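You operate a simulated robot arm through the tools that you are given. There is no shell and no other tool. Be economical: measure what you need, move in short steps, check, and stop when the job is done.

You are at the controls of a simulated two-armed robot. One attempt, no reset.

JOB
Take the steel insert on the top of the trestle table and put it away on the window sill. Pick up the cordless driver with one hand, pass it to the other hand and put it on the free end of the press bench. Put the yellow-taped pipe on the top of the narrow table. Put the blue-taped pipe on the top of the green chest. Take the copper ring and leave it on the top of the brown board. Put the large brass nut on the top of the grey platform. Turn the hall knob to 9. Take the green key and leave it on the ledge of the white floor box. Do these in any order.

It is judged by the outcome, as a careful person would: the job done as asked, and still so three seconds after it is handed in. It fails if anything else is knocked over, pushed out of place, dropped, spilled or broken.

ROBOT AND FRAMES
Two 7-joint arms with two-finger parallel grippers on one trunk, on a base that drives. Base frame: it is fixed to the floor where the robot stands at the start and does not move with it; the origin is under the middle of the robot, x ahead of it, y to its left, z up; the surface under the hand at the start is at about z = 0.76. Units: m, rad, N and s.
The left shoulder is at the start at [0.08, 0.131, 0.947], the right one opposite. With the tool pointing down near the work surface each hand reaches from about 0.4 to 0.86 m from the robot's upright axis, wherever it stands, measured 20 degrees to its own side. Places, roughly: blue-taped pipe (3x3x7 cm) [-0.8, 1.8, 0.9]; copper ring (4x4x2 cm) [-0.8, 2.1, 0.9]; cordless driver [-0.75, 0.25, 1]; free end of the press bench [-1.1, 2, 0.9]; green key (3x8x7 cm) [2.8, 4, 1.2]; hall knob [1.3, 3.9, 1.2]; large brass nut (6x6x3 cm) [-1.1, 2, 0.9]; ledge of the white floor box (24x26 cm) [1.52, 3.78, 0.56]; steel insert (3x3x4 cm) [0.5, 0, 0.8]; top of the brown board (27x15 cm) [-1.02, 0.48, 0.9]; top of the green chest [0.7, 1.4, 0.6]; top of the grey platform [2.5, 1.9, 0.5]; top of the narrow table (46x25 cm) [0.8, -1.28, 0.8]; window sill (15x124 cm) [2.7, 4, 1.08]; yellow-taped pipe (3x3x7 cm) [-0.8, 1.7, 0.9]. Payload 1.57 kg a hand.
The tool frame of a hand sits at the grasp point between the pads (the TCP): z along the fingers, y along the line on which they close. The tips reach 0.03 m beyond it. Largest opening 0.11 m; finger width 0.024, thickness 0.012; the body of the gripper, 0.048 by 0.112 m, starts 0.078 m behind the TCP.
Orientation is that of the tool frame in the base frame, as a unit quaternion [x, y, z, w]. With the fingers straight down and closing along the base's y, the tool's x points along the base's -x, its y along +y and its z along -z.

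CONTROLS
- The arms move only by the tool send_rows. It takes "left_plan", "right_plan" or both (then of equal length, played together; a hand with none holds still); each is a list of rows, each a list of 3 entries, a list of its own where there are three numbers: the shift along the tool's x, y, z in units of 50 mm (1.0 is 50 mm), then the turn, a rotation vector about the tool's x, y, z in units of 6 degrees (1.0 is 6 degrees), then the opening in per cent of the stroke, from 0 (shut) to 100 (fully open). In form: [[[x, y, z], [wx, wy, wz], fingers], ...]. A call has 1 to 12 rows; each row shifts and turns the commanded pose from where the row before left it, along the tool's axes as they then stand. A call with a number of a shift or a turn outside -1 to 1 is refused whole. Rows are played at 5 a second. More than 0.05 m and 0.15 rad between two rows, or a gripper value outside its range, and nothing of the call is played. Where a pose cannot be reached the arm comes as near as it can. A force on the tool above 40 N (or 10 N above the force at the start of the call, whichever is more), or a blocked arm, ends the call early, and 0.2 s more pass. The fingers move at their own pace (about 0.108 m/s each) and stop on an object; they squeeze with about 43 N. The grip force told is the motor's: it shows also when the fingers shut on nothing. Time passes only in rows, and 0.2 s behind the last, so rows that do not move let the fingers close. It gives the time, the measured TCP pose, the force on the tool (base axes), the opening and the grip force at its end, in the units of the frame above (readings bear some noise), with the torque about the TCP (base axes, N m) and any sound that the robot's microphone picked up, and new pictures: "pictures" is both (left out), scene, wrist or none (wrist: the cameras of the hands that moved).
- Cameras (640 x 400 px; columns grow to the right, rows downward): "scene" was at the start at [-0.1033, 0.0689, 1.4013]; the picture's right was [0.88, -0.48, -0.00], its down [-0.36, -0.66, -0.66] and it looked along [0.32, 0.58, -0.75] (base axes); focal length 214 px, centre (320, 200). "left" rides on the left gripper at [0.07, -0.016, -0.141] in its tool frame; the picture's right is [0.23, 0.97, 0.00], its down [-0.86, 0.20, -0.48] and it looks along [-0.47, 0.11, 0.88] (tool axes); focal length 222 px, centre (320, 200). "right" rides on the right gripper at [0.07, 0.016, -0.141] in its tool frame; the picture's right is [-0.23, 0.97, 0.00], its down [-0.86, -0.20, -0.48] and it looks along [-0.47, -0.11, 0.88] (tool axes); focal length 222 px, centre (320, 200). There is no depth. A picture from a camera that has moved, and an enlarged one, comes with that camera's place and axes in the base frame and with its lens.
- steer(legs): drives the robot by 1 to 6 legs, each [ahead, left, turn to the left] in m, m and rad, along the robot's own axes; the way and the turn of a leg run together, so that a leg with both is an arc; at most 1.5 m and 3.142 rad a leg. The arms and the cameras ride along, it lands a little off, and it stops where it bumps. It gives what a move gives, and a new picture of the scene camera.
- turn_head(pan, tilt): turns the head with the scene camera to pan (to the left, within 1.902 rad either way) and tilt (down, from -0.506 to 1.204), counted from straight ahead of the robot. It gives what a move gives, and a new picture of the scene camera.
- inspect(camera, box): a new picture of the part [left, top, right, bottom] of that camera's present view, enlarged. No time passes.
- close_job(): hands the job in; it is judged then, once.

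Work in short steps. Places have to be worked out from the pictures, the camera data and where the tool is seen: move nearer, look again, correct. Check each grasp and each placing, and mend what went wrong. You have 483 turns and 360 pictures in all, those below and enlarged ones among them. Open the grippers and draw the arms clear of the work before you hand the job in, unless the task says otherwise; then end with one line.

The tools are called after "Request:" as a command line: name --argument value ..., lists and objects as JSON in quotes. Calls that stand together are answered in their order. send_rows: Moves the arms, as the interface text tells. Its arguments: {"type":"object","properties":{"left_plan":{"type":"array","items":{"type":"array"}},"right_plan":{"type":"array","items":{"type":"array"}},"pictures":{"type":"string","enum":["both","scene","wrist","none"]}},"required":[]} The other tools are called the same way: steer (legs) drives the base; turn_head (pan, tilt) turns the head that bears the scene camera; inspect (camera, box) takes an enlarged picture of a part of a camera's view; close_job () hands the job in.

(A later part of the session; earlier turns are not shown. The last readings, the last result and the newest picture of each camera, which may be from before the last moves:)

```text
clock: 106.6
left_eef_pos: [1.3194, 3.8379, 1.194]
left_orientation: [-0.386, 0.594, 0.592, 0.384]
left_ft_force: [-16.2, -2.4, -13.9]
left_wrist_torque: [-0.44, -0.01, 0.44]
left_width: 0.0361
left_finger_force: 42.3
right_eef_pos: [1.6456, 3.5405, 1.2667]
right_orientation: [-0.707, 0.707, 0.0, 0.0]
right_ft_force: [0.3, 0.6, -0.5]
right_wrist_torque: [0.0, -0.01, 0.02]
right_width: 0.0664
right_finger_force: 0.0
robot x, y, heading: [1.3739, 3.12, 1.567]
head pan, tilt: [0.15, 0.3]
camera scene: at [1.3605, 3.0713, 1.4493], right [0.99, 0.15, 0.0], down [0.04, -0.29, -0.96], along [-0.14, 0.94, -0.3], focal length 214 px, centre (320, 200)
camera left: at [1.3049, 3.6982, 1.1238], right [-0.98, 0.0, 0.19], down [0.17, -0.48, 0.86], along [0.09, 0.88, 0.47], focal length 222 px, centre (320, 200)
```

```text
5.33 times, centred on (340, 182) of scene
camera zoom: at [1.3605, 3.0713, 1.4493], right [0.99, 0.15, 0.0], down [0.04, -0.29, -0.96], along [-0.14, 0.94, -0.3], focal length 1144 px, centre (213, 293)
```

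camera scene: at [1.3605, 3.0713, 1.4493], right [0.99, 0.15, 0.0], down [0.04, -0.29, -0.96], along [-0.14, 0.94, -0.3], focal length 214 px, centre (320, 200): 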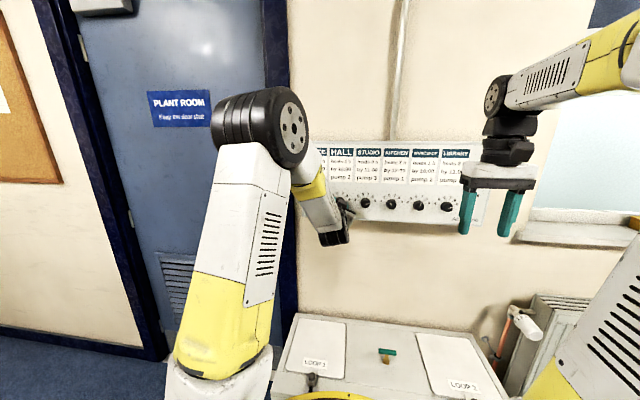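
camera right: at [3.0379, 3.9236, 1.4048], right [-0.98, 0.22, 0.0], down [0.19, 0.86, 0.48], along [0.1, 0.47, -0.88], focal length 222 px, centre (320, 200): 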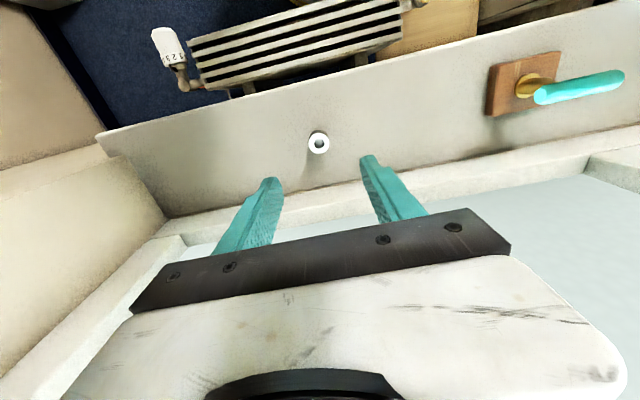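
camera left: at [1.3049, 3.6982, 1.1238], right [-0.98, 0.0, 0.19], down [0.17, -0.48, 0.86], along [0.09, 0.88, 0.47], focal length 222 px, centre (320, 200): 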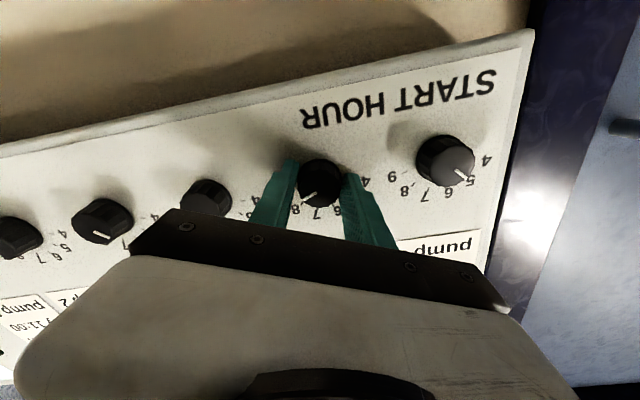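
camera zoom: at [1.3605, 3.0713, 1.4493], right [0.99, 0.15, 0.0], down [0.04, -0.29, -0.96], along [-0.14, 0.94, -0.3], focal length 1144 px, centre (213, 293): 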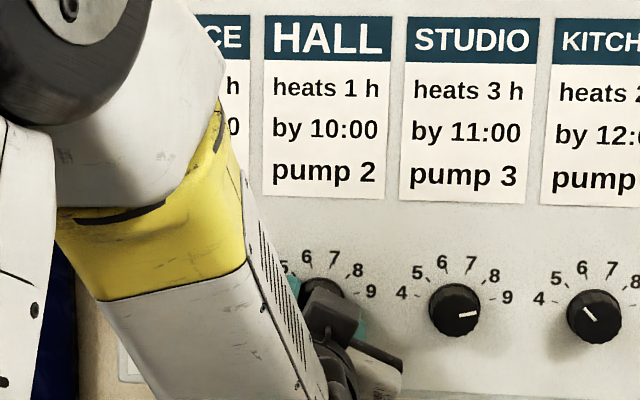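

Pointer is a bit past 8. I turn 12° more and check.

Request:
send_rows --left_plan '[[[0.02, 0.02, 0], [0, 0, 0], 0], [[0, 0, 0], [0, 0, 1], 0], [[0, 0, 0], [0, 0, 1], 0]]' --pictures "none"

Request:
inspect --camera "left" --box '[240, 120, 400, 240]'

```text
clock: 107.4
left_eef_pos: [1.3185, 3.8391, 1.1949]
left_orientation: [-0.321, 0.631, 0.63, 0.321]
left_ft_force: [-11.5, -2.4, -4.0]
left_wrist_torque: [-0.46, -0.7, 0.55]
left_width: 0.036
left_finger_force: 42.9
right_eef_pos: [1.645, 3.5403, 1.2677]
right_orientation: [0.708, -0.707, 0.0, 0.001]
right_ft_force: [0.1, -0.6, -0.1]
right_wrist_torque: [-0.02, -0.01, 0.0]
right_width: 0.0661
right_finger_force: 0.0
robot x, y, heading: [1.3784, 3.1193, 1.579]
head pan, tilt: [0.15, 0.3]
```

```text
3.33 times, centred on (320, 180) of left
camera zoom: at [1.2903, 3.6984, 1.1285], right [-0.92, 0.0, 0.39], down [0.34, -0.48, 0.81], along [0.19, 0.88, 0.44], focal length 740 px, centre (320, 267)
```

zoom: 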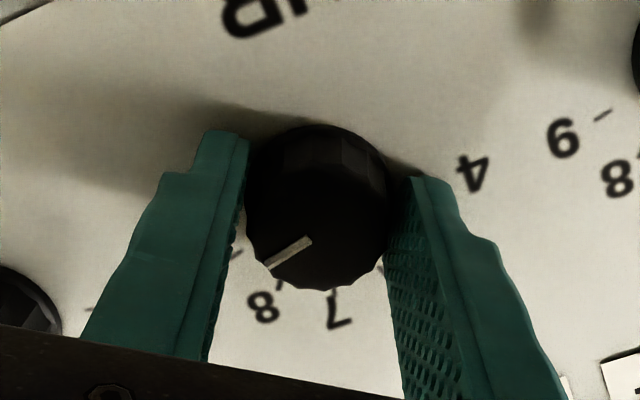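

A resisting torque has appeared and the pointer has lagged a little: probably the end stop at 9. I release and back off to read it.

Request:
send_rows --left_plan '[[[0, 0, 0], [0, 0, 0], 40], [[0, 0, 0], [0, 0, 0], 60], [[0, 0, 0], [0, 0, 0], 60], [[0, 0, -1], [0, 0, 0], 60], [[0, 0, -1], [0, 0, 0], 60]]' --pictures "none"

Request:
inspect --camera "left" --box '[240, 60, 400, 180]'

```text
clock: 108.6
left_eef_pos: [1.3183, 3.7392, 1.1971]
left_orientation: [-0.322, 0.631, 0.629, 0.32]
left_ft_force: [0.5, 0.3, -0.7]
left_wrist_torque: [0.03, -0.02, -0.02]
left_width: 0.0661
left_finger_force: 0.1
right_eef_pos: [1.6472, 3.5398, 1.2671]
right_orientation: [0.708, -0.707, 0.001, 0.0]
right_ft_force: [0.6, 0.7, -1.1]
right_wrist_torque: [-0.06, 0.01, -0.01]
right_width: 0.066
right_finger_force: 0.0
robot x, y, heading: [1.3781, 3.117, 1.572]
head pan, tilt: [0.15, 0.3]
```

```text
3.33 times, centred on (320, 120) of left
camera zoom: at [1.2902, 3.5975, 1.1312], right [-0.92, 0.0, 0.39], down [0.34, -0.48, 0.81], along [0.19, 0.88, 0.44], focal length 740 px, centre (320, 467)
```

zoom: 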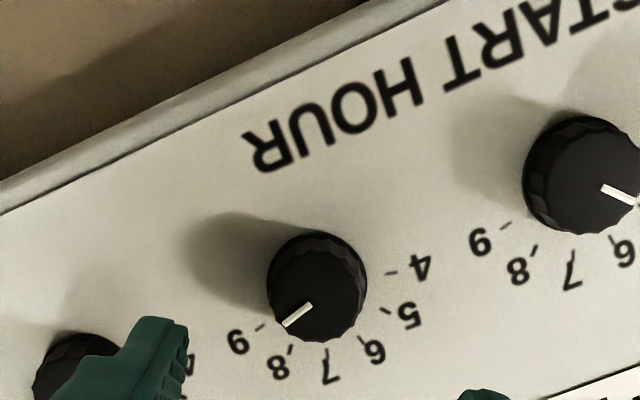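

The pointer looks at or slightly past 9. I move the hand aside to read it from the front.

Request:
send_rows --left_plan '[[[0, 0, 0], [0, 0, -1], 60], [[0, 0, 0], [0, 0, -1], 60], [[0, 0, 0], [0, 0, -1], 60], [[0, 0, 0], [0, 0, -1], 60], [[0, 0, 0], [0, 0, -1], 60], [[0, 0, 0], [0, 0, -1], 60], [[0, 1, 0], [0, 0, 0], 60], [[0, 1, 0], [0, 0, 0], 60], [[0, 1, 0], [0, 0, 0], 60], [[0, 1, 0], [0, 0, 0], 60]]' --pictures "none"

Request:
inspect --camera "scene" --box '[300, 170, 380, 220]'

Request:
inspect --camera "left" --box '[100, 40, 420, 240]'

```text
clock: 110.8
left_eef_pos: [1.1205, 3.7409, 1.1928]
left_orientation: [-0.501, 0.501, 0.499, 0.499]
left_ft_force: [0.2, 0.4, -0.9]
left_wrist_torque: [-0.01, 0.01, 0.03]
left_width: 0.066
left_finger_force: 0.1
right_eef_pos: [1.6461, 3.5397, 1.2672]
right_orientation: [0.707, -0.707, 0.0, 0.0]
right_ft_force: [0.0, 0.5, -1.2]
right_wrist_torque: [0.01, 0.0, 0.0]
right_width: 0.0665
right_finger_force: 0.1
robot x, y, heading: [1.3759, 3.1171, 1.569]
head pan, tilt: [0.15, 0.3]
```

```text
8.00 times, centred on (340, 195) of scene
camera zoom: at [1.3618, 3.071, 1.4493], right [0.99, 0.15, 0.0], down [0.04, -0.29, -0.96], along [-0.14, 0.94, -0.3], focal length 1716 px, centre (160, 240)
```

zoom: 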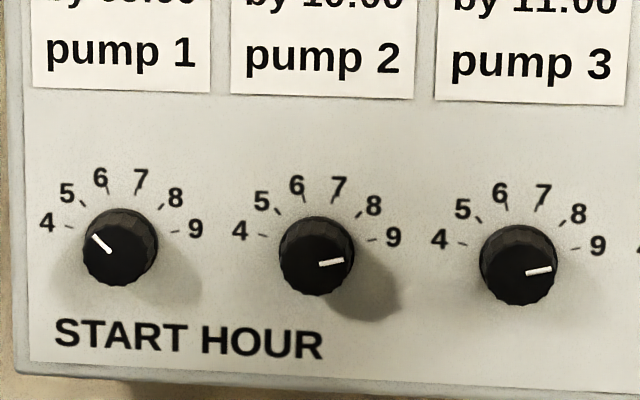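

```text
2.00 times, centred on (260, 140) of left
camera zoom: at [1.1364, 3.5999, 1.1239], right [-0.97, 0.0, -0.23], down [-0.2, -0.47, 0.86], along [-0.11, 0.88, 0.46], focal length 444 px, centre (440, 320)
```

zoom: 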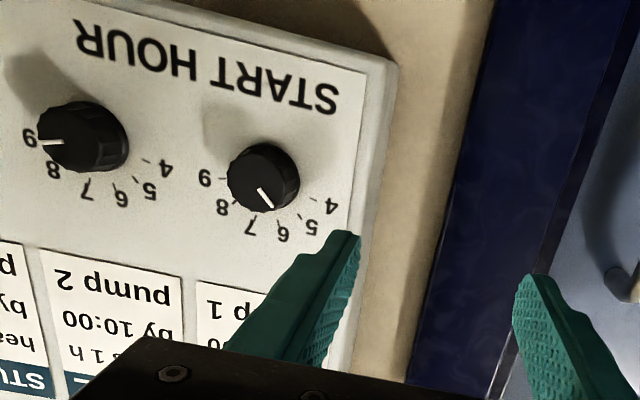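

The pointer matches the studio knob's at 9, so it reads 9. Now I bring the left hand back to fingers-down while retreating from the panel.

Request:
send_rows --left_plan '[[[0, 0, -0.27], [0, 1, 0], 60], [[0.03, 0, -0.27], [0, 1, 0], 60], [[0.06, 0, -0.26], [0, 1, 0], 60], [[0.08, 0, -0.25], [0, 1, 0], 60], [[0.11, 0, -0.24], [0, 1, 0], 60], [[0.13, 0, -0.23], [0, 1, 0], 60], [[0.16, 0, -0.22], [0, 1, 0], 60], [[0.18, 0, -0.2], [0, 1, 0], 60], [[0.2, 0, -0.18], [0, 1, 0], 60], [[0.22, 0, -0.16], [0, 1, 0], 60], [[0.23, 0, -0.13], [0, 1, 0], 60], [[0.24, 0, -0.11], [0, 1, 0], 60]]' --pictures "none"

Request:
send_rows --left_plan '[[[0.25, 0, -0.08], [0, 1, 0], 60], [[0.26, 0, -0.06], [0, 1, 0], 60], [[0.27, 0, -0.03], [0, 1, 0], 60]]' --pictures "scene"

```text
clock: 113.4
left_eef_pos: [1.1183, 3.5776, 1.194]
left_orientation: [-0.698, 0.699, 0.108, 0.109]
left_ft_force: [-0.4, 0.4, 0.0]
left_wrist_torque: [0.02, -0.05, 0.02]
left_width: 0.0659
left_finger_force: 0.1
right_eef_pos: [1.6458, 3.5398, 1.2681]
right_orientation: [-0.707, 0.707, 0.0, 0.001]
right_ft_force: [-0.1, -0.3, -0.3]
right_wrist_torque: [0.0, 0.0, -0.04]
right_width: 0.0661
right_finger_force: 0.0
robot x, y, heading: [1.3761, 3.1192, 1.571]
head pan, tilt: [0.15, 0.3]
```

```text
clock: 114.2
left_eef_pos: [1.1179, 3.5387, 1.1944]
left_orientation: [-0.707, 0.707, -0.002, -0.002]
left_ft_force: [-0.2, -0.1, -0.3]
left_wrist_torque: [-0.02, -0.04, 0.0]
left_width: 0.0658
left_finger_force: 0.0
right_eef_pos: [1.6461, 3.5403, 1.2672]
right_orientation: [-0.707, 0.707, 0.0, 0.0]
right_ft_force: [-0.2, -0.3, 0.5]
right_wrist_torque: [0.0, -0.01, 0.01]
right_width: 0.0662
right_finger_force: 0.0
robot x, y, heading: [1.3778, 3.1185, 1.574]
head pan, tilt: [0.15, 0.3]
camera scene: at [1.3614, 3.0708, 1.4493], right [0.99, 0.15, 0.0], down [0.04, -0.29, -0.96], along [-0.14, 0.94, -0.3], focal length 214 px, centre (320, 200)
```

scene: 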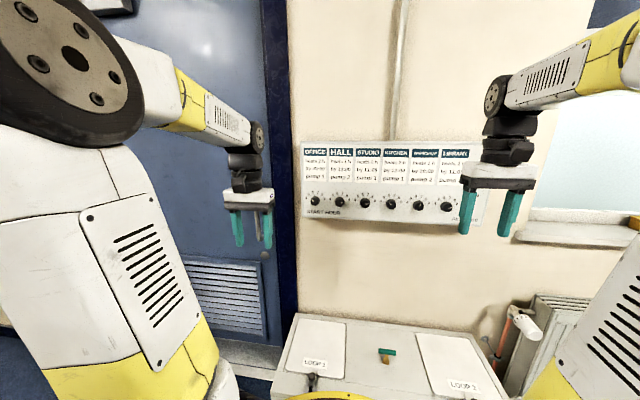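

Next the press bench. I drive west along the same free strip and turn to face the bench.

Request:
steer --legs '[[-0.2, 0, 0], [0, 1.4, 0], [0, 0, 1.571]]'

Request:
steer --legs '[[0, 0.9, 0]]'

Request:
turn_head --pan 0 --tilt 0.65

```text
clock: 126.1
left_eef_pos: [-0.4399, 2.6743, 1.1938]
left_orientation: [1.0, -0.013, 0.002, 0.0]
left_ft_force: [0.7, -1.0, 0.0]
left_wrist_torque: [-0.04, 0.0, -0.01]
left_width: 0.0658
left_finger_force: 0.2
right_eef_pos: [-0.4268, 3.201, 1.266]
right_orientation: [1.0, -0.013, 0.0, 0.0]
right_ft_force: [0.4, 0.2, 0.6]
right_wrist_torque: [0.01, -0.03, 0.02]
right_width: 0.0658
right_finger_force: 0.2
robot x, y, heading: [-0.0128, 2.918, 3.117]
head pan, tilt: [0.15, 0.3]
camera scene: at [0.0338, 2.9059, 1.4493], right [-0.12, 0.99, 0.0], down [0.29, 0.04, -0.96], along [-0.95, -0.12, -0.3], focal length 214 px, centre (320, 200)
```

scene: 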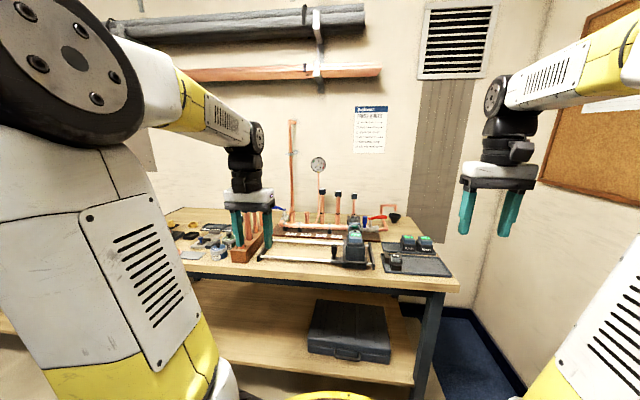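

```text
clock: 130.8
left_eef_pos: [-0.4544, 1.7622, 1.1951]
left_orientation: [1.0, -0.007, 0.002, 0.0]
left_ft_force: [-0.3, 0.3, -1.1]
left_wrist_torque: [-0.01, -0.02, 0.01]
left_width: 0.0659
left_finger_force: 0.2
right_eef_pos: [-0.4481, 2.2922, 1.2679]
right_orientation: [1.0, -0.006, 0.0, 0.0]
right_ft_force: [-0.3, -0.7, -0.2]
right_wrist_torque: [-0.02, 0.0, 0.01]
right_width: 0.0657
right_finger_force: 0.1
robot x, y, heading: [-0.0319, 2.0121, 3.13]
head pan, tilt: [0.15, 0.3]
camera scene: at [0.0163, 2.0008, 1.4493], right [-0.14, 0.99, 0.0], down [0.29, 0.04, -0.96], along [-0.95, -0.13, -0.3], focal length 214 px, centre (320, 200)
```

scene: 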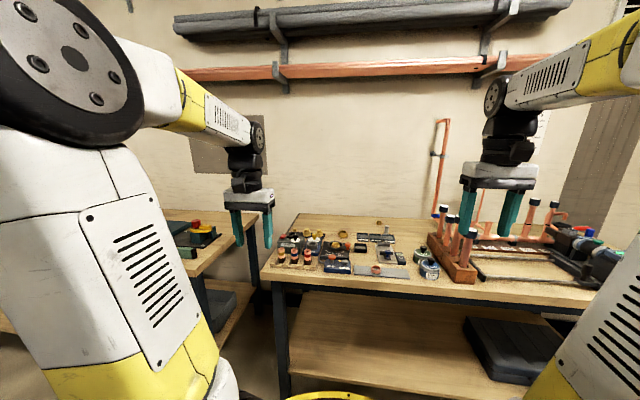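

```text
clock: 131.7
left_eef_pos: [-0.4532, 1.7641, 1.1945]
left_orientation: [1.0, -0.007, 0.002, 0.0]
left_ft_force: [-0.5, -0.2, -0.1]
left_wrist_torque: [0.05, 0.0, 0.02]
left_width: 0.066
left_finger_force: 0.1
right_eef_pos: [-0.4472, 2.2912, 1.268]
right_orientation: [1.0, -0.007, -0.001, 0.0]
right_ft_force: [0.4, 0.0, 0.3]
right_wrist_torque: [0.02, -0.04, 0.05]
right_width: 0.0659
right_finger_force: 0.0
robot x, y, heading: [-0.0352, 2.0125, 3.13]
head pan, tilt: [0.0, 0.649]
camera scene: at [0.022, 2.0146, 1.4176], right [0.01, 1.0, 0.0], down [0.6, -0.01, -0.8], along [-0.8, 0.01, -0.6], focal length 214 px, centre (320, 200)
```

scene: 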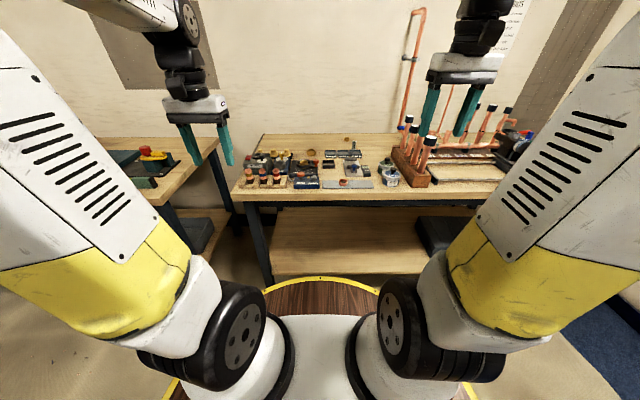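

Request:
inspect --camera "scene" --box '[230, 125, 430, 215]'

Request:
inspect --camera "scene" --box '[235, 135, 315, 195]'

Request:
inspect --camera "scene" --box '[310, 135, 390, 195]'

```text
3.20 times, centred on (330, 170) of scene
camera zoom: at [0.022, 2.0146, 1.4176], right [0.01, 1.0, 0.0], down [0.6, -0.01, -0.8], along [-0.8, 0.01, -0.6], focal length 686 px, centre (288, 296)
```

zoom: 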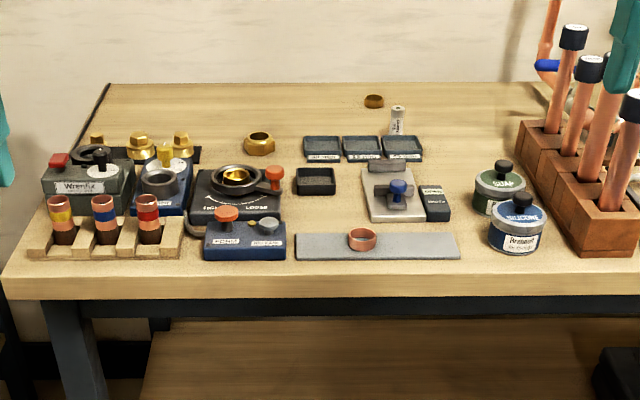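

```text
6.67 times, centred on (275, 165) of scene
camera zoom: at [0.022, 2.0146, 1.4176], right [0.01, 1.0, 0.0], down [0.6, -0.01, -0.8], along [-0.8, 0.01, -0.6], focal length 1430 px, centre (620, 433)
```

zoom: 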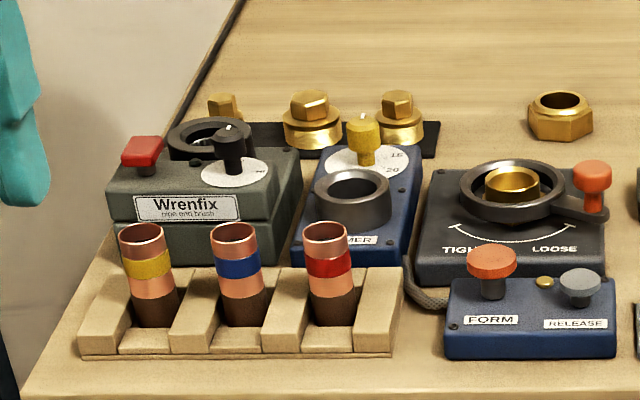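

```text
6.67 times, centred on (350, 165) of scene
camera zoom: at [0.022, 2.0146, 1.4176], right [0.01, 1.0, 0.0], down [0.6, -0.01, -0.8], along [-0.8, 0.01, -0.6], focal length 1430 px, centre (120, 433)
```

zoom: 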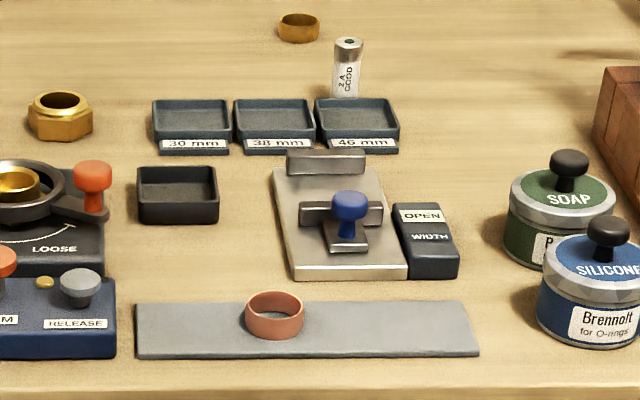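

I can identify everything: yellow and blue pipes in the wooden rack (y≈1.70, 1.764), copper ring on the grey strip, the big brass nut near (-1.12, 1.98). I move closer to the bench.

Request:
steer --legs '[[0.33, 0.08, 0.01]]'

Request:
turn_head --pan 0.1 --tilt 0.9

```text
clock: 133.9
left_eef_pos: [-0.7779, 1.6751, 1.1942]
left_orientation: [1.0, 0.002, 0.002, 0.0]
left_ft_force: [-0.4, -0.2, -0.1]
left_wrist_torque: [-0.02, 0.0, -0.01]
left_width: 0.0659
left_finger_force: 0.0
right_eef_pos: [-0.7818, 2.2043, 1.2666]
right_orientation: [1.0, 0.002, 0.001, 0.0]
right_ft_force: [-0.4, 0.8, 0.0]
right_wrist_torque: [0.0, 0.03, -0.02]
right_width: 0.0659
right_finger_force: 0.1
robot x, y, heading: [-0.36, 1.9364, -3.138]
head pan, tilt: [0.0, 0.649]
camera scene: at [-0.3072, 1.9359, 1.4175], right [0.0, 1.0, 0.0], down [0.6, 0.0, -0.8], along [-0.8, 0.0, -0.6], focal length 214 px, centre (320, 200)
```

scene: 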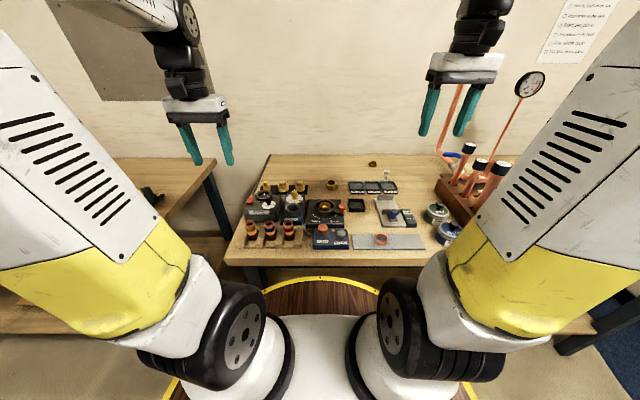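

```text
clock: 134.7
left_eef_pos: [-0.7791, 1.6764, 1.1934]
left_orientation: [1.0, 0.001, 0.002, 0.0]
left_ft_force: [-0.8, 1.1, -0.7]
left_wrist_torque: [0.01, -0.04, -0.02]
left_width: 0.0659
left_finger_force: 0.0
right_eef_pos: [-0.7813, 2.2036, 1.2668]
right_orientation: [1.0, 0.002, 0.0, -0.001]
right_ft_force: [0.2, 0.0, -0.1]
right_wrist_torque: [-0.01, 0.01, 0.01]
right_width: 0.0661
right_finger_force: 0.1
robot x, y, heading: [-0.3588, 1.9366, -3.138]
head pan, tilt: [0.099, 0.901]
camera scene: at [-0.2956, 1.9284, 1.3971], right [-0.1, 0.99, 0.0], down [0.78, 0.08, -0.62], along [-0.62, -0.06, -0.78], focal length 214 px, centre (320, 200)
```

scene: 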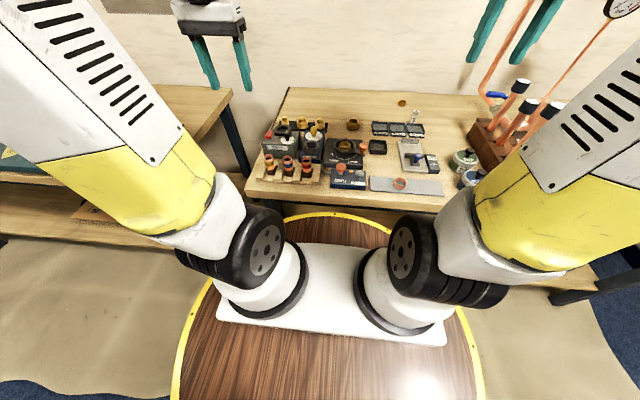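

I enlarge the bench again for positions and bring the left hand above the blue pipe at z≈1.07.

Request:
inspect --camera "scene" --box '[240, 100, 360, 190]'

Request:
send_rows --left_plan '[[[-0.82, 0, 0], [0, 0, 0], 55], [[0, -0.9, 0], [0, 0, 0], 55], [[0, -0.86, 0], [0, 0, 0], 55], [[0, 0, 1], [0, 0, 0], 55], [[0, 0, 1], [0, 0, 0], 55]]' --pictures "wrist"

```text
4.44 times, centred on (300, 145) of scene
camera zoom: at [-0.2956, 1.9284, 1.3971], right [-0.1, 0.99, 0.0], down [0.78, 0.08, -0.62], along [-0.62, -0.06, -0.78], focal length 953 px, centre (409, 444)
```

zoom: 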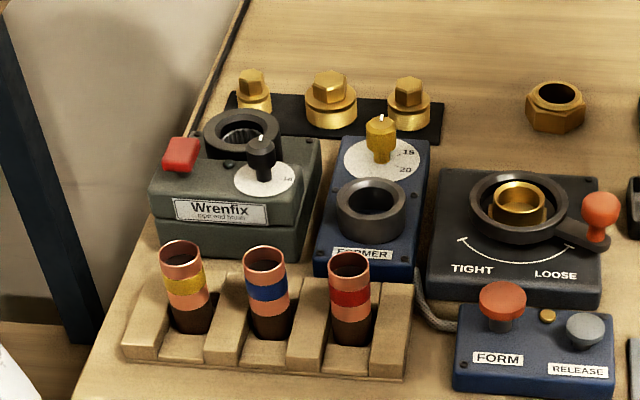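

```text
clock: 135.9
left_eef_pos: [-0.8184, 1.7632, 1.0939]
left_orientation: [1.0, 0.001, 0.002, 0.0]
left_ft_force: [0.5, 0.2, -0.9]
left_wrist_torque: [0.0, 0.04, 0.01]
left_width: 0.0603
left_finger_force: 0.1
right_eef_pos: [-0.7818, 2.204, 1.2666]
right_orientation: [1.0, 0.001, 0.0, 0.0]
right_ft_force: [0.8, 0.3, 0.5]
right_wrist_torque: [-0.02, 0.0, 0.05]
right_width: 0.0659
right_finger_force: 0.0
robot x, y, heading: [-0.3614, 1.9364, -3.142]
head pan, tilt: [0.099, 0.901]
camera left: at [-0.7497, 1.7805, 1.2355], right [0.23, -0.97, 0.0], down [-0.86, -0.2, 0.48], along [-0.46, -0.11, -0.88], focal length 222 px, centre (320, 200)
```

left: 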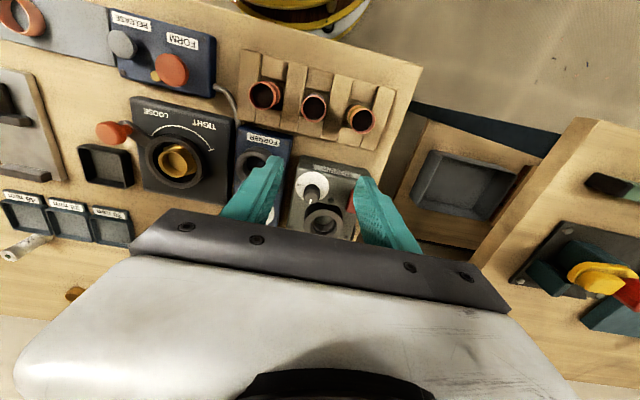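

Triangulated, the blue pipe's top is at about (-0.771, 1.783, 0.984). I shift over it and go to z≈1.04 to verify.

Request:
send_rows --left_plan '[[[0.9, -0.4, 0], [0, 0, 0], 52], [[0.05, 0, 0.5], [0, 0, 0], 52], [[0, 0, 0.5], [0, 0, 0], 52]]' --pictures "wrist"

```text
clock: 136.7
left_eef_pos: [-0.7701, 1.7834, 1.0426]
left_orientation: [1.0, 0.001, 0.002, 0.0]
left_ft_force: [-0.2, 0.0, 0.6]
left_wrist_torque: [-0.01, 0.0, 0.04]
left_width: 0.0574
left_finger_force: 0.0
right_eef_pos: [-0.7813, 2.2037, 1.2672]
right_orientation: [1.0, 0.001, 0.0, 0.0]
right_ft_force: [0.0, 0.4, -0.2]
right_wrist_torque: [0.0, 0.02, 0.0]
right_width: 0.0663
right_finger_force: 0.1
robot x, y, heading: [-0.3546, 1.9325, -3.14]
head pan, tilt: [0.099, 0.901]
camera left: at [-0.7019, 1.8018, 1.1843], right [0.23, -0.97, 0.0], down [-0.86, -0.2, 0.48], along [-0.46, -0.11, -0.88], focal length 222 px, centre (320, 200)
```

left: 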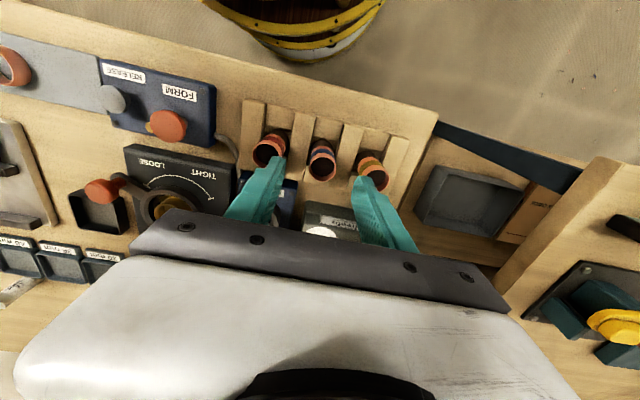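

Request:
inspect --camera "left" --box '[240, 90, 400, 210]'

```text
3.33 times, centred on (320, 150) of left
camera zoom: at [-0.7019, 1.8018, 1.1843], right [0.23, -0.97, 0.0], down [-0.86, -0.2, 0.48], along [-0.46, -0.11, -0.88], focal length 740 px, centre (320, 367)
```

zoom: 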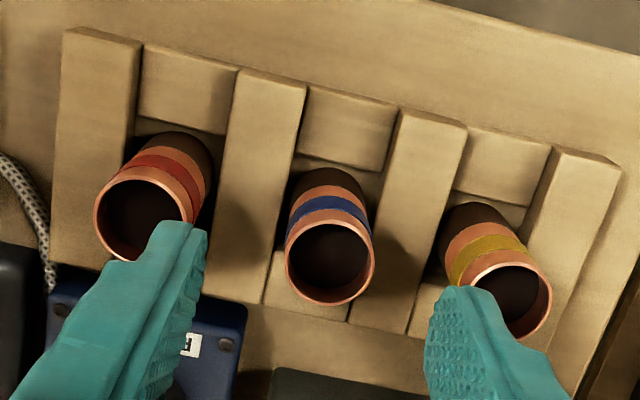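

Neighbour spacing is only about 54 mm, so I narrow the opening to 40 mm before descending to z≈0.985.

Request:
send_rows --left_plan '[[[0.03, 0.03, 0], [0, 0, 0], 36], [[0, 0, 0], [0, 0, 0], 36], [[0, 0, 0.3], [0, 0, 0], 36]]' --pictures "none"

Request:
inspect --camera "left" --box '[240, 90, 400, 210]'

```text
clock: 137.5
left_eef_pos: [-0.7698, 1.7835, 1.0284]
left_orientation: [1.0, 0.001, 0.001, 0.0]
left_ft_force: [-0.4, 0.0, 0.1]
left_wrist_torque: [0.02, 0.02, 0.01]
left_width: 0.04
left_finger_force: 0.1
right_eef_pos: [-0.7821, 2.2044, 1.2672]
right_orientation: [1.0, 0.002, 0.0, 0.0]
right_ft_force: [-0.3, 0.1, 0.1]
right_wrist_torque: [0.0, 0.0, -0.02]
right_width: 0.066
right_finger_force: 0.0
robot x, y, heading: [-0.3582, 1.9363, -3.141]
head pan, tilt: [0.099, 0.901]
```

```text
3.33 times, centred on (320, 150) of left
camera zoom: at [-0.7015, 1.8, 1.17], right [0.23, -0.97, 0.0], down [-0.86, -0.2, 0.48], along [-0.46, -0.11, -0.88], focal length 740 px, centre (320, 367)
```

zoom: 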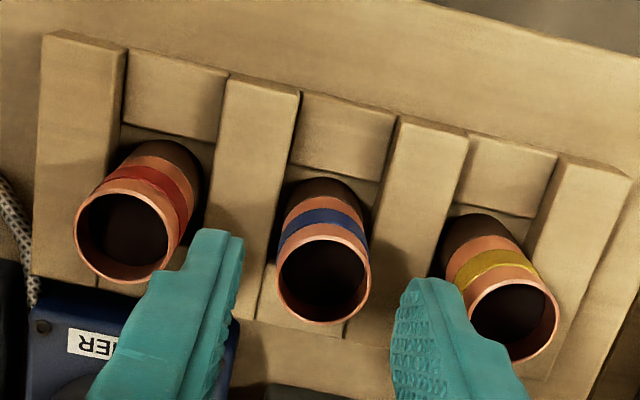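

Left finger is close to the red pipe's rim; I narrow to 35 mm, shift 1 mm, and lower carefully.

Request:
send_rows --left_plan '[[[0, 0.02, 0], [0, 0, 0], 32], [[0, 0, 0], [0, 0, 0], 32], [[0, 0, 0.3], [0, 0, 0], 32], [[0, 0, 0.3], [0, 0, 0], 32], [[0, 0, 0.28], [0, 0, 0], 32]]' --pictures "none"

Request:
inspect --camera "left" --box '[240, 100, 400, 220]'

```text
clock: 138.7
left_eef_pos: [-0.7701, 1.7826, 0.984]
left_orientation: [1.0, 0.001, 0.002, 0.001]
left_ft_force: [1.2, 0.3, 0.0]
left_wrist_torque: [0.0, 0.01, 0.0]
left_width: 0.0352
left_finger_force: 0.0
right_eef_pos: [-0.7821, 2.2031, 1.2664]
right_orientation: [1.0, 0.001, -0.001, 0.0]
right_ft_force: [0.7, -0.3, -0.3]
right_wrist_torque: [-0.02, 0.05, -0.02]
right_width: 0.0663
right_finger_force: 0.0
robot x, y, heading: [-0.3636, 1.9339, -3.141]
head pan, tilt: [0.099, 0.901]
```

```text
3.33 times, centred on (320, 160) of left
camera zoom: at [-0.7016, 1.8002, 1.126], right [0.23, -0.97, 0.0], down [-0.86, -0.2, 0.48], along [-0.46, -0.11, -0.88], focal length 740 px, centre (320, 333)
```

zoom: 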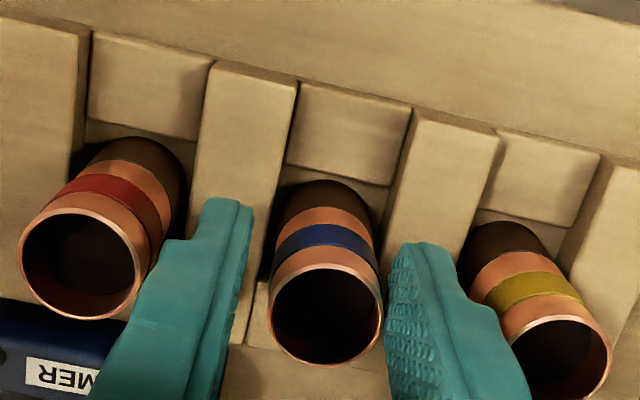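

Fingers straddle the blue pipe cleanly. I close and lift.

Request:
send_rows --left_plan '[[[0, 0, 0], [0, 0, 0], 0], [[0, 0, 0], [0, 0, 0], 0], [[0, 0, -0.3], [0, 0, 0], 0], [[0, 0, -0.6], [0, 0, 0], 0], [[0, 0, -1], [0, 0, 0], 0], [[0, 0, -1], [0, 0, 0], 0], [[0, 0, -1], [0, 0, 0], 0]]' --pictures "wrist"

```text
clock: 140.3
left_eef_pos: [-0.7707, 1.7826, 1.178]
left_orientation: [1.0, 0.002, 0.002, 0.0]
left_ft_force: [-0.2, -0.6, -0.6]
left_wrist_torque: [0.0, -0.01, 0.02]
left_width: 0.0263
left_finger_force: 37.3
right_eef_pos: [-0.7808, 2.2034, 1.2662]
right_orientation: [1.0, 0.002, 0.0, 0.001]
right_ft_force: [0.3, 0.5, 0.1]
right_wrist_torque: [-0.03, -0.06, 0.02]
right_width: 0.066
right_finger_force: 0.1
robot x, y, heading: [-0.357, 1.9376, -3.144]
head pan, tilt: [0.099, 0.901]
camera left: at [-0.7021, 1.8003, 1.3194], right [0.23, -0.97, 0.0], down [-0.86, -0.2, 0.47], along [-0.46, -0.11, -0.88], focal length 222 px, centre (320, 200)
```

left: 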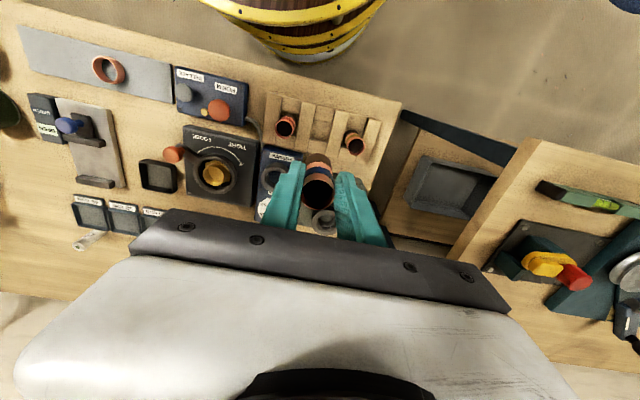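

Blue pipe held. Now the right hand goes above the nut at about (-1.075, 1.982).

Request:
send_rows --right_plan '[[[0, 1, 0], [0, 0, 0], 85], [[0, 1, 0], [0, 0, 0], 85], [[0, 1, 0], [0, 0, 0], 85], [[0, 1, 0], [0, 0, 0], 85], [[0, 0.42, 0], [0, 0, 0], 85], [[-1, 0, 0], [0, 0, 0], 85], [[-1, 0, 0], [0, 0, 0], 85], [[-1, 0, 0], [0, 0, 0], 85], [[-1, 0, 0], [0, 0, 0], 85], [[-1, 0, 0], [0, 0, 0], 85], [[-0.86, 0, 0], [0, 0, 0], 85], [[0, 0, 1], [0, 0, 0], 85]]' --pictures "none"

Request:
send_rows --right_plan '[[[0, 0, 1], [0, 0, 0], 85], [[0, 0, 1], [0, 0, 0], 85]]' --pictures "both"

```text
clock: 142.9
left_eef_pos: [-0.7716, 1.7837, 1.1769]
left_orientation: [1.0, 0.001, 0.002, 0.001]
left_ft_force: [-0.5, -0.9, -0.6]
left_wrist_torque: [-0.01, -0.02, 0.0]
left_width: 0.0262
left_finger_force: 36.8
right_eef_pos: [-1.0526, 1.9796, 1.2061]
right_orientation: [1.0, 0.001, 0.001, 0.0]
right_ft_force: [-0.5, 0.5, -0.3]
right_wrist_torque: [-0.02, -0.03, 0.03]
right_width: 0.0933
right_finger_force: 0.0
right hand out of reach, approached as far as the arm can: row 11
robot x, y, heading: [-0.3602, 1.9345, -3.137]
head pan, tilt: [0.099, 0.901]
```

```text
clock: 143.5
left_eef_pos: [-0.7709, 1.7814, 1.1769]
left_orientation: [1.0, 0.001, 0.002, -0.001]
left_ft_force: [0.1, 0.7, 0.2]
left_wrist_torque: [0.0, 0.03, 0.03]
left_width: 0.0263
left_finger_force: 37.5
right_eef_pos: [-1.0497, 1.9795, 1.1054]
right_orientation: [1.0, 0.002, 0.0, 0.0]
right_ft_force: [-0.2, -0.5, -0.3]
right_wrist_torque: [-0.02, -0.01, 0.0]
right_width: 0.0936
right_finger_force: 0.1
robot x, y, heading: [-0.3577, 1.9355, -3.136]
head pan, tilt: [0.099, 0.901]
camera scene: at [-0.2955, 1.9284, 1.397], right [-0.1, 0.99, 0.0], down [0.78, 0.08, -0.62], along [-0.62, -0.06, -0.78], focal length 214 px, centre (320, 200)
camera right: at [-0.9795, 1.9631, 1.2472], right [-0.22, -0.97, 0.0], down [-0.86, 0.2, 0.48], along [-0.47, 0.11, -0.88], focal length 222 px, centre (320, 200)
```

scene: 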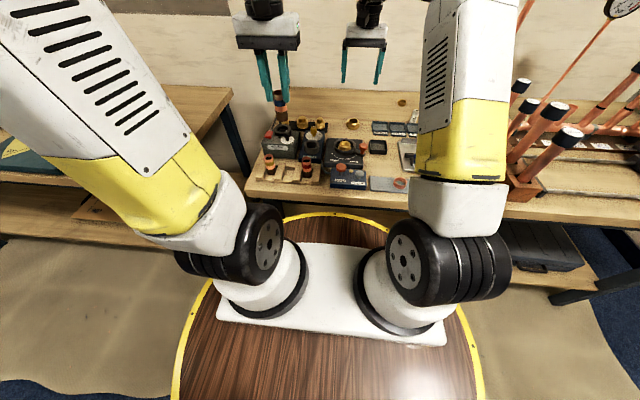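
right: 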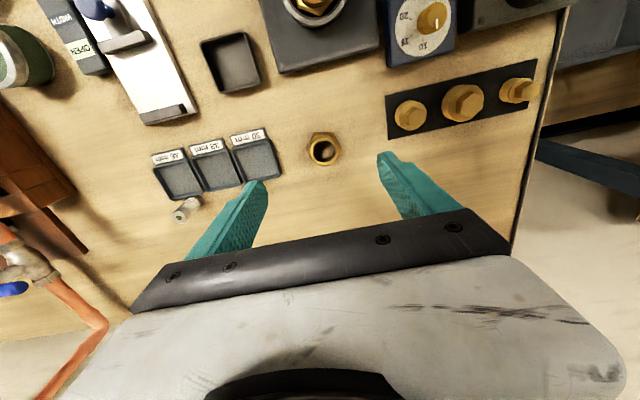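

Request:
inspect --camera "right" --box '[265, 110, 385, 190]'

```text
5.00 times, centred on (325, 150) of right
camera zoom: at [-0.9795, 1.9631, 1.2472], right [-0.22, -0.97, 0.0], down [-0.86, 0.2, 0.48], along [-0.47, 0.11, -0.88], focal length 1111 px, centre (295, 450)
```

zoom: 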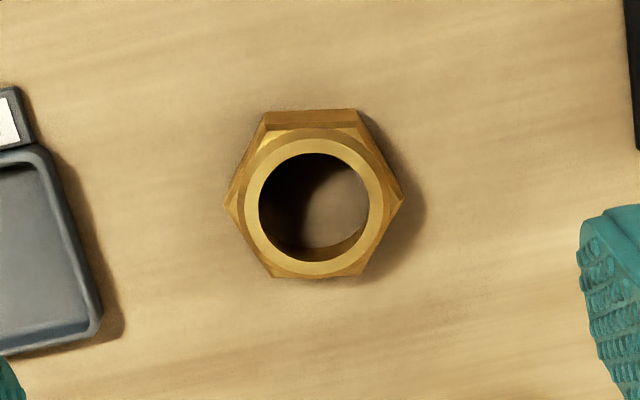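

The nut's flats call for turning the hand about -17°. I align, rotate and lower to z≈0.94.

Request:
send_rows --right_plan '[[[-0.43, 0.05, 0], [0, 0, 0], 85], [[0, 0, 0.5], [0, 0, -1], 85], [[0, 0, 0.5], [0, 0, -1], 85], [[0, 0, 0.5], [0, 0, -0.9], 85], [[0, 0, 0.5], [0, 0, 0], 85]]' --pictures "wrist"

```text
clock: 144.7
left_eef_pos: [-0.7707, 1.7839, 1.1775]
left_orientation: [1.0, 0.003, 0.001, 0.0]
left_ft_force: [-0.4, 0.0, -0.3]
left_wrist_torque: [-0.01, 0.01, -0.03]
left_width: 0.0262
left_finger_force: 37.6
right_eef_pos: [-1.0728, 1.9777, 1.0093]
right_orientation: [0.988, 0.152, 0.001, 0.001]
right_ft_force: [-1.4, -0.7, 0.7]
right_wrist_torque: [0.03, 0.02, -0.01]
right_width: 0.0933
right_finger_force: 0.0
robot x, y, heading: [-0.3575, 1.9371, -3.137]
head pan, tilt: [0.099, 0.901]
camera right: at [-1.0002, 1.982, 1.1487], right [0.08, -1.0, 0.0], down [-0.88, -0.07, 0.48], along [-0.48, -0.04, -0.88], focal length 222 px, centre (320, 200)
```

right: 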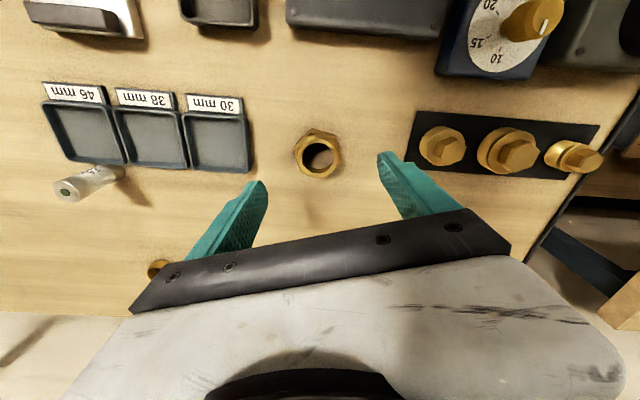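

Centred. I narrow a little, lower to z≈0.932 and close.

Request:
send_rows --right_plan '[[[0.07, 0, 0.6], [0, 0, 0], 72], [[0, 0, 0.6], [0, 0, 0], 72], [[0, 0, 0.2], [0, 0, 0], 72], [[0, 0, 0.14], [0, 0, 0], 72], [[0, 0, 0], [0, 0, 0], 0], [[0, 0, 0], [0, 0, 0], 0], [[0, 0, 0], [0, 0, 0], 0]]' --pictures "wrist"

```text
clock: 146.3
left_eef_pos: [-0.7711, 1.7831, 1.1782]
left_orientation: [1.0, 0.002, 0.002, 0.0]
left_ft_force: [-0.1, 0.5, 0.3]
left_wrist_torque: [0.0, -0.02, 0.05]
left_width: 0.0262
left_finger_force: 37.3
right_eef_pos: [-1.0694, 1.9766, 0.9304]
right_orientation: [0.988, 0.153, 0.0, 0.0]
right_ft_force: [-0.2, -0.1, 1.1]
right_wrist_torque: [0.0, 0.07, 0.03]
right_width: 0.0512
right_finger_force: 43.0
robot x, y, heading: [-0.3612, 1.9339, -3.139]
head pan, tilt: [0.099, 0.901]
camera right: at [-0.9974, 1.9828, 1.0716], right [0.08, -1.0, 0.0], down [-0.88, -0.07, 0.48], along [-0.48, -0.04, -0.88], focal length 222 px, centre (320, 200)
```

right: 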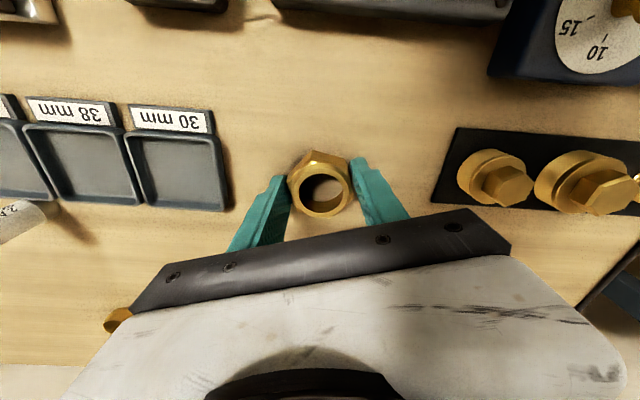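

Gripped on the flats (51 mm). I lift and retract the right hand.

Request:
send_rows --right_plan '[[[0, 0, -0.5], [0, 0, 0], 0], [[0, 0, -1], [0, 0, 0], 0], [[0, 0, -1], [0, 0, 0], 0], [[0, 0, -1], [0, 0, 0], 0], [[0, 0, -1], [0, 0, 0], 0], [[0.95, -0.3, 0], [0, 0, 0], 0], [[0.95, -0.3, 0], [0, 0, 0], 0], [[0.95, -0.3, 0], [0, 0, 0], 0], [[0.95, -0.3, 0], [0, 0, 0], 0], [[0.95, -0.3, 0], [0, 0, 0], 0], [[0.95, -0.3, 0], [0, 0, 0], 0]]' --pictures "wrist"

```text
clock: 148.7
left_eef_pos: [-0.7706, 1.7834, 1.177]
left_orientation: [1.0, 0.001, 0.002, 0.0]
left_ft_force: [-0.2, -0.3, -0.5]
left_wrist_torque: [0.04, -0.04, 0.01]
left_width: 0.0261
left_finger_force: 37.5
right_eef_pos: [-0.8215, 2.1536, 1.1525]
right_orientation: [0.988, 0.153, 0.0, 0.0]
right_ft_force: [-0.4, -0.6, -0.5]
right_wrist_torque: [0.04, -0.04, -0.02]
right_width: 0.0513
right_finger_force: 43.0
robot x, y, heading: [-0.3628, 1.9355, -3.138]
head pan, tilt: [0.099, 0.901]
camera right: at [-0.7499, 2.1578, 1.2933], right [0.08, -1.0, 0.0], down [-0.88, -0.07, 0.48], along [-0.48, -0.04, -0.88], focal length 222 px, centre (320, 200)
```

right: 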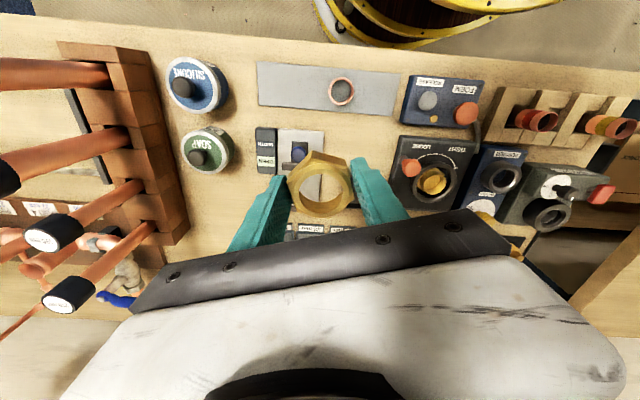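

Now to the green chest: I back off, turn to face east and look at its top.

Request:
steer --legs '[[-0.36, 0, 0], [0, 0, 3.138]]'

Request:
turn_head --pan -0.6 --tilt 0.7

```text
clock: 158.4
left_eef_pos: [0.4105, 2.0971, 1.1771]
left_orientation: [-0.009, 1.0, 0.0, -0.002]
left_ft_force: [-1.2, -0.7, -0.5]
left_wrist_torque: [0.04, 0.01, 0.0]
left_width: 0.0264
left_finger_force: 37.3
right_eef_pos: [0.4687, 1.7267, 1.1516]
right_orientation: [-0.161, 0.987, 0.0, 0.0]
right_ft_force: [-0.2, 0.1, -1.1]
right_wrist_torque: [0.0, -0.02, 0.0]
right_width: 0.0508
right_finger_force: 43.2
robot x, y, heading: [0.0047, 1.9364, 0.019]
head pan, tilt: [0.099, 0.901]
camera scene: at [-0.0641, 1.9431, 1.3971], right [0.12, -0.99, 0.0], down [-0.78, -0.09, -0.62], along [0.62, 0.07, -0.78], focal length 214 px, centre (320, 200)
```

scene: 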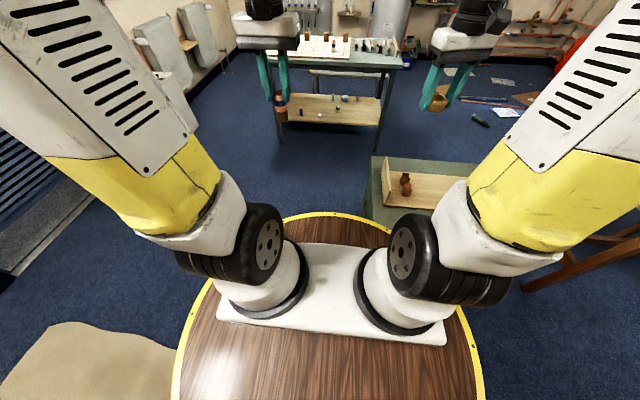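

```text
clock: 159.4
left_eef_pos: [0.4104, 2.0983, 1.1779]
left_orientation: [-0.01, 1.0, -0.001, -0.002]
left_ft_force: [0.1, 0.2, 0.1]
left_wrist_torque: [-0.01, -0.01, 0.01]
left_width: 0.0262
left_finger_force: 37.5
right_eef_pos: [0.4675, 1.7257, 1.1519]
right_orientation: [-0.161, 0.987, 0.0, 0.001]
right_ft_force: [0.0, 0.5, -0.3]
right_wrist_torque: [-0.02, 0.03, -0.02]
right_width: 0.0511
right_finger_force: 43.5
robot x, y, heading: [-0.0002, 1.935, 0.025]
head pan, tilt: [-0.6, 0.7]
camera scene: at [-0.068, 1.8876, 1.4132], right [-0.55, -0.84, 0.0], down [-0.54, 0.35, -0.76], along [0.64, -0.42, -0.64], focal length 214 px, centre (320, 200)
```

scene: 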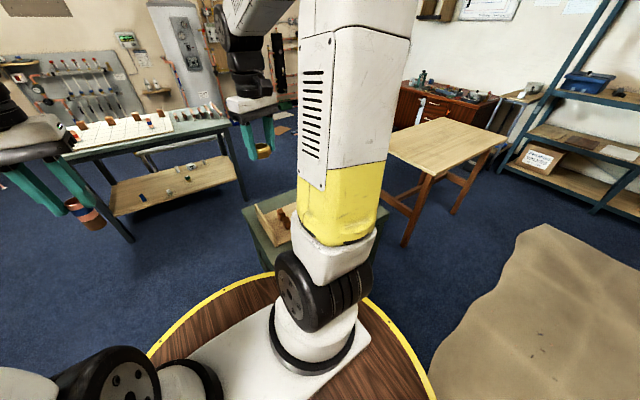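

I strafe south to stand in front of the chest and look down at it.

Request:
steer --legs '[[0, -0.5, -0.02]]'

Request:
turn_head --pan 0 --tilt 0.75

```text
clock: 162.4
left_eef_pos: [0.42, 1.5808, 1.1775]
left_orientation: [-0.003, 1.0, -0.001, -0.002]
left_ft_force: [-0.1, -0.7, -0.8]
left_wrist_torque: [0.07, -0.02, 0.03]
left_width: 0.0261
left_finger_force: 37.0
right_eef_pos: [0.4709, 1.2096, 1.1531]
right_orientation: [-0.155, 0.988, 0.0, 0.0]
right_ft_force: [-0.4, 0.5, -1.6]
right_wrist_torque: [-0.01, -0.03, -0.03]
right_width: 0.0512
right_finger_force: 43.1
robot x, y, heading: [0.0066, 1.4265, 0.006]
head pan, tilt: [-0.6, 0.7]
camera scene: at [-0.062, 1.3786, 1.4132], right [-0.56, -0.83, 0.0], down [-0.53, 0.36, -0.76], along [0.63, -0.43, -0.64], focal length 214 px, centre (320, 200)
```

scene: 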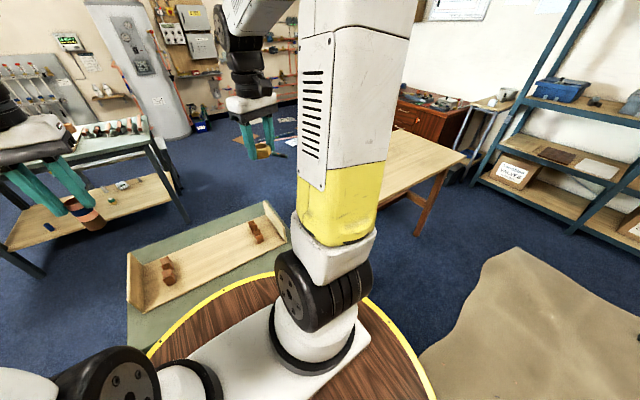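

```text
clock: 163.4
left_eef_pos: [0.4204, 1.5805, 1.1781]
left_orientation: [-0.003, 1.0, -0.001, -0.002]
left_ft_force: [-0.3, 0.3, -1.0]
left_wrist_torque: [-0.01, 0.01, 0.0]
left_width: 0.0261
left_finger_force: 37.2
right_eef_pos: [0.471, 1.2089, 1.1538]
right_orientation: [-0.154, 0.988, -0.001, 0.0]
right_ft_force: [-0.7, -0.3, -1.4]
right_wrist_torque: [0.01, 0.02, -0.03]
right_width: 0.0511
right_finger_force: 42.7
robot x, y, heading: [0.0081, 1.4267, 0.003]
head pan, tilt: [0.0, 0.75]
camera scene: at [-0.0495, 1.4265, 1.409], right [0.0, -1.0, 0.0], down [-0.68, 0.0, -0.73], along [0.73, 0.0, -0.68], focal length 214 px, centre (320, 200)
```

scene: 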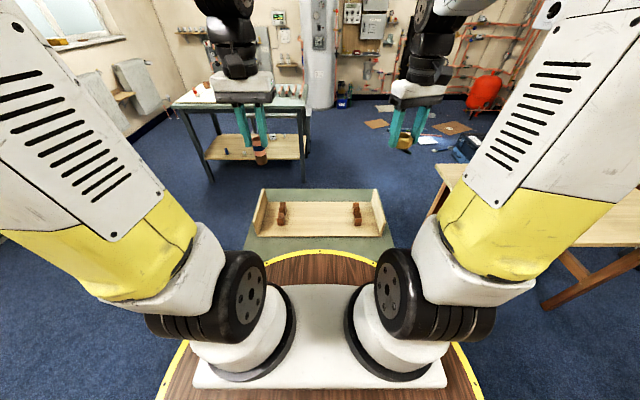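

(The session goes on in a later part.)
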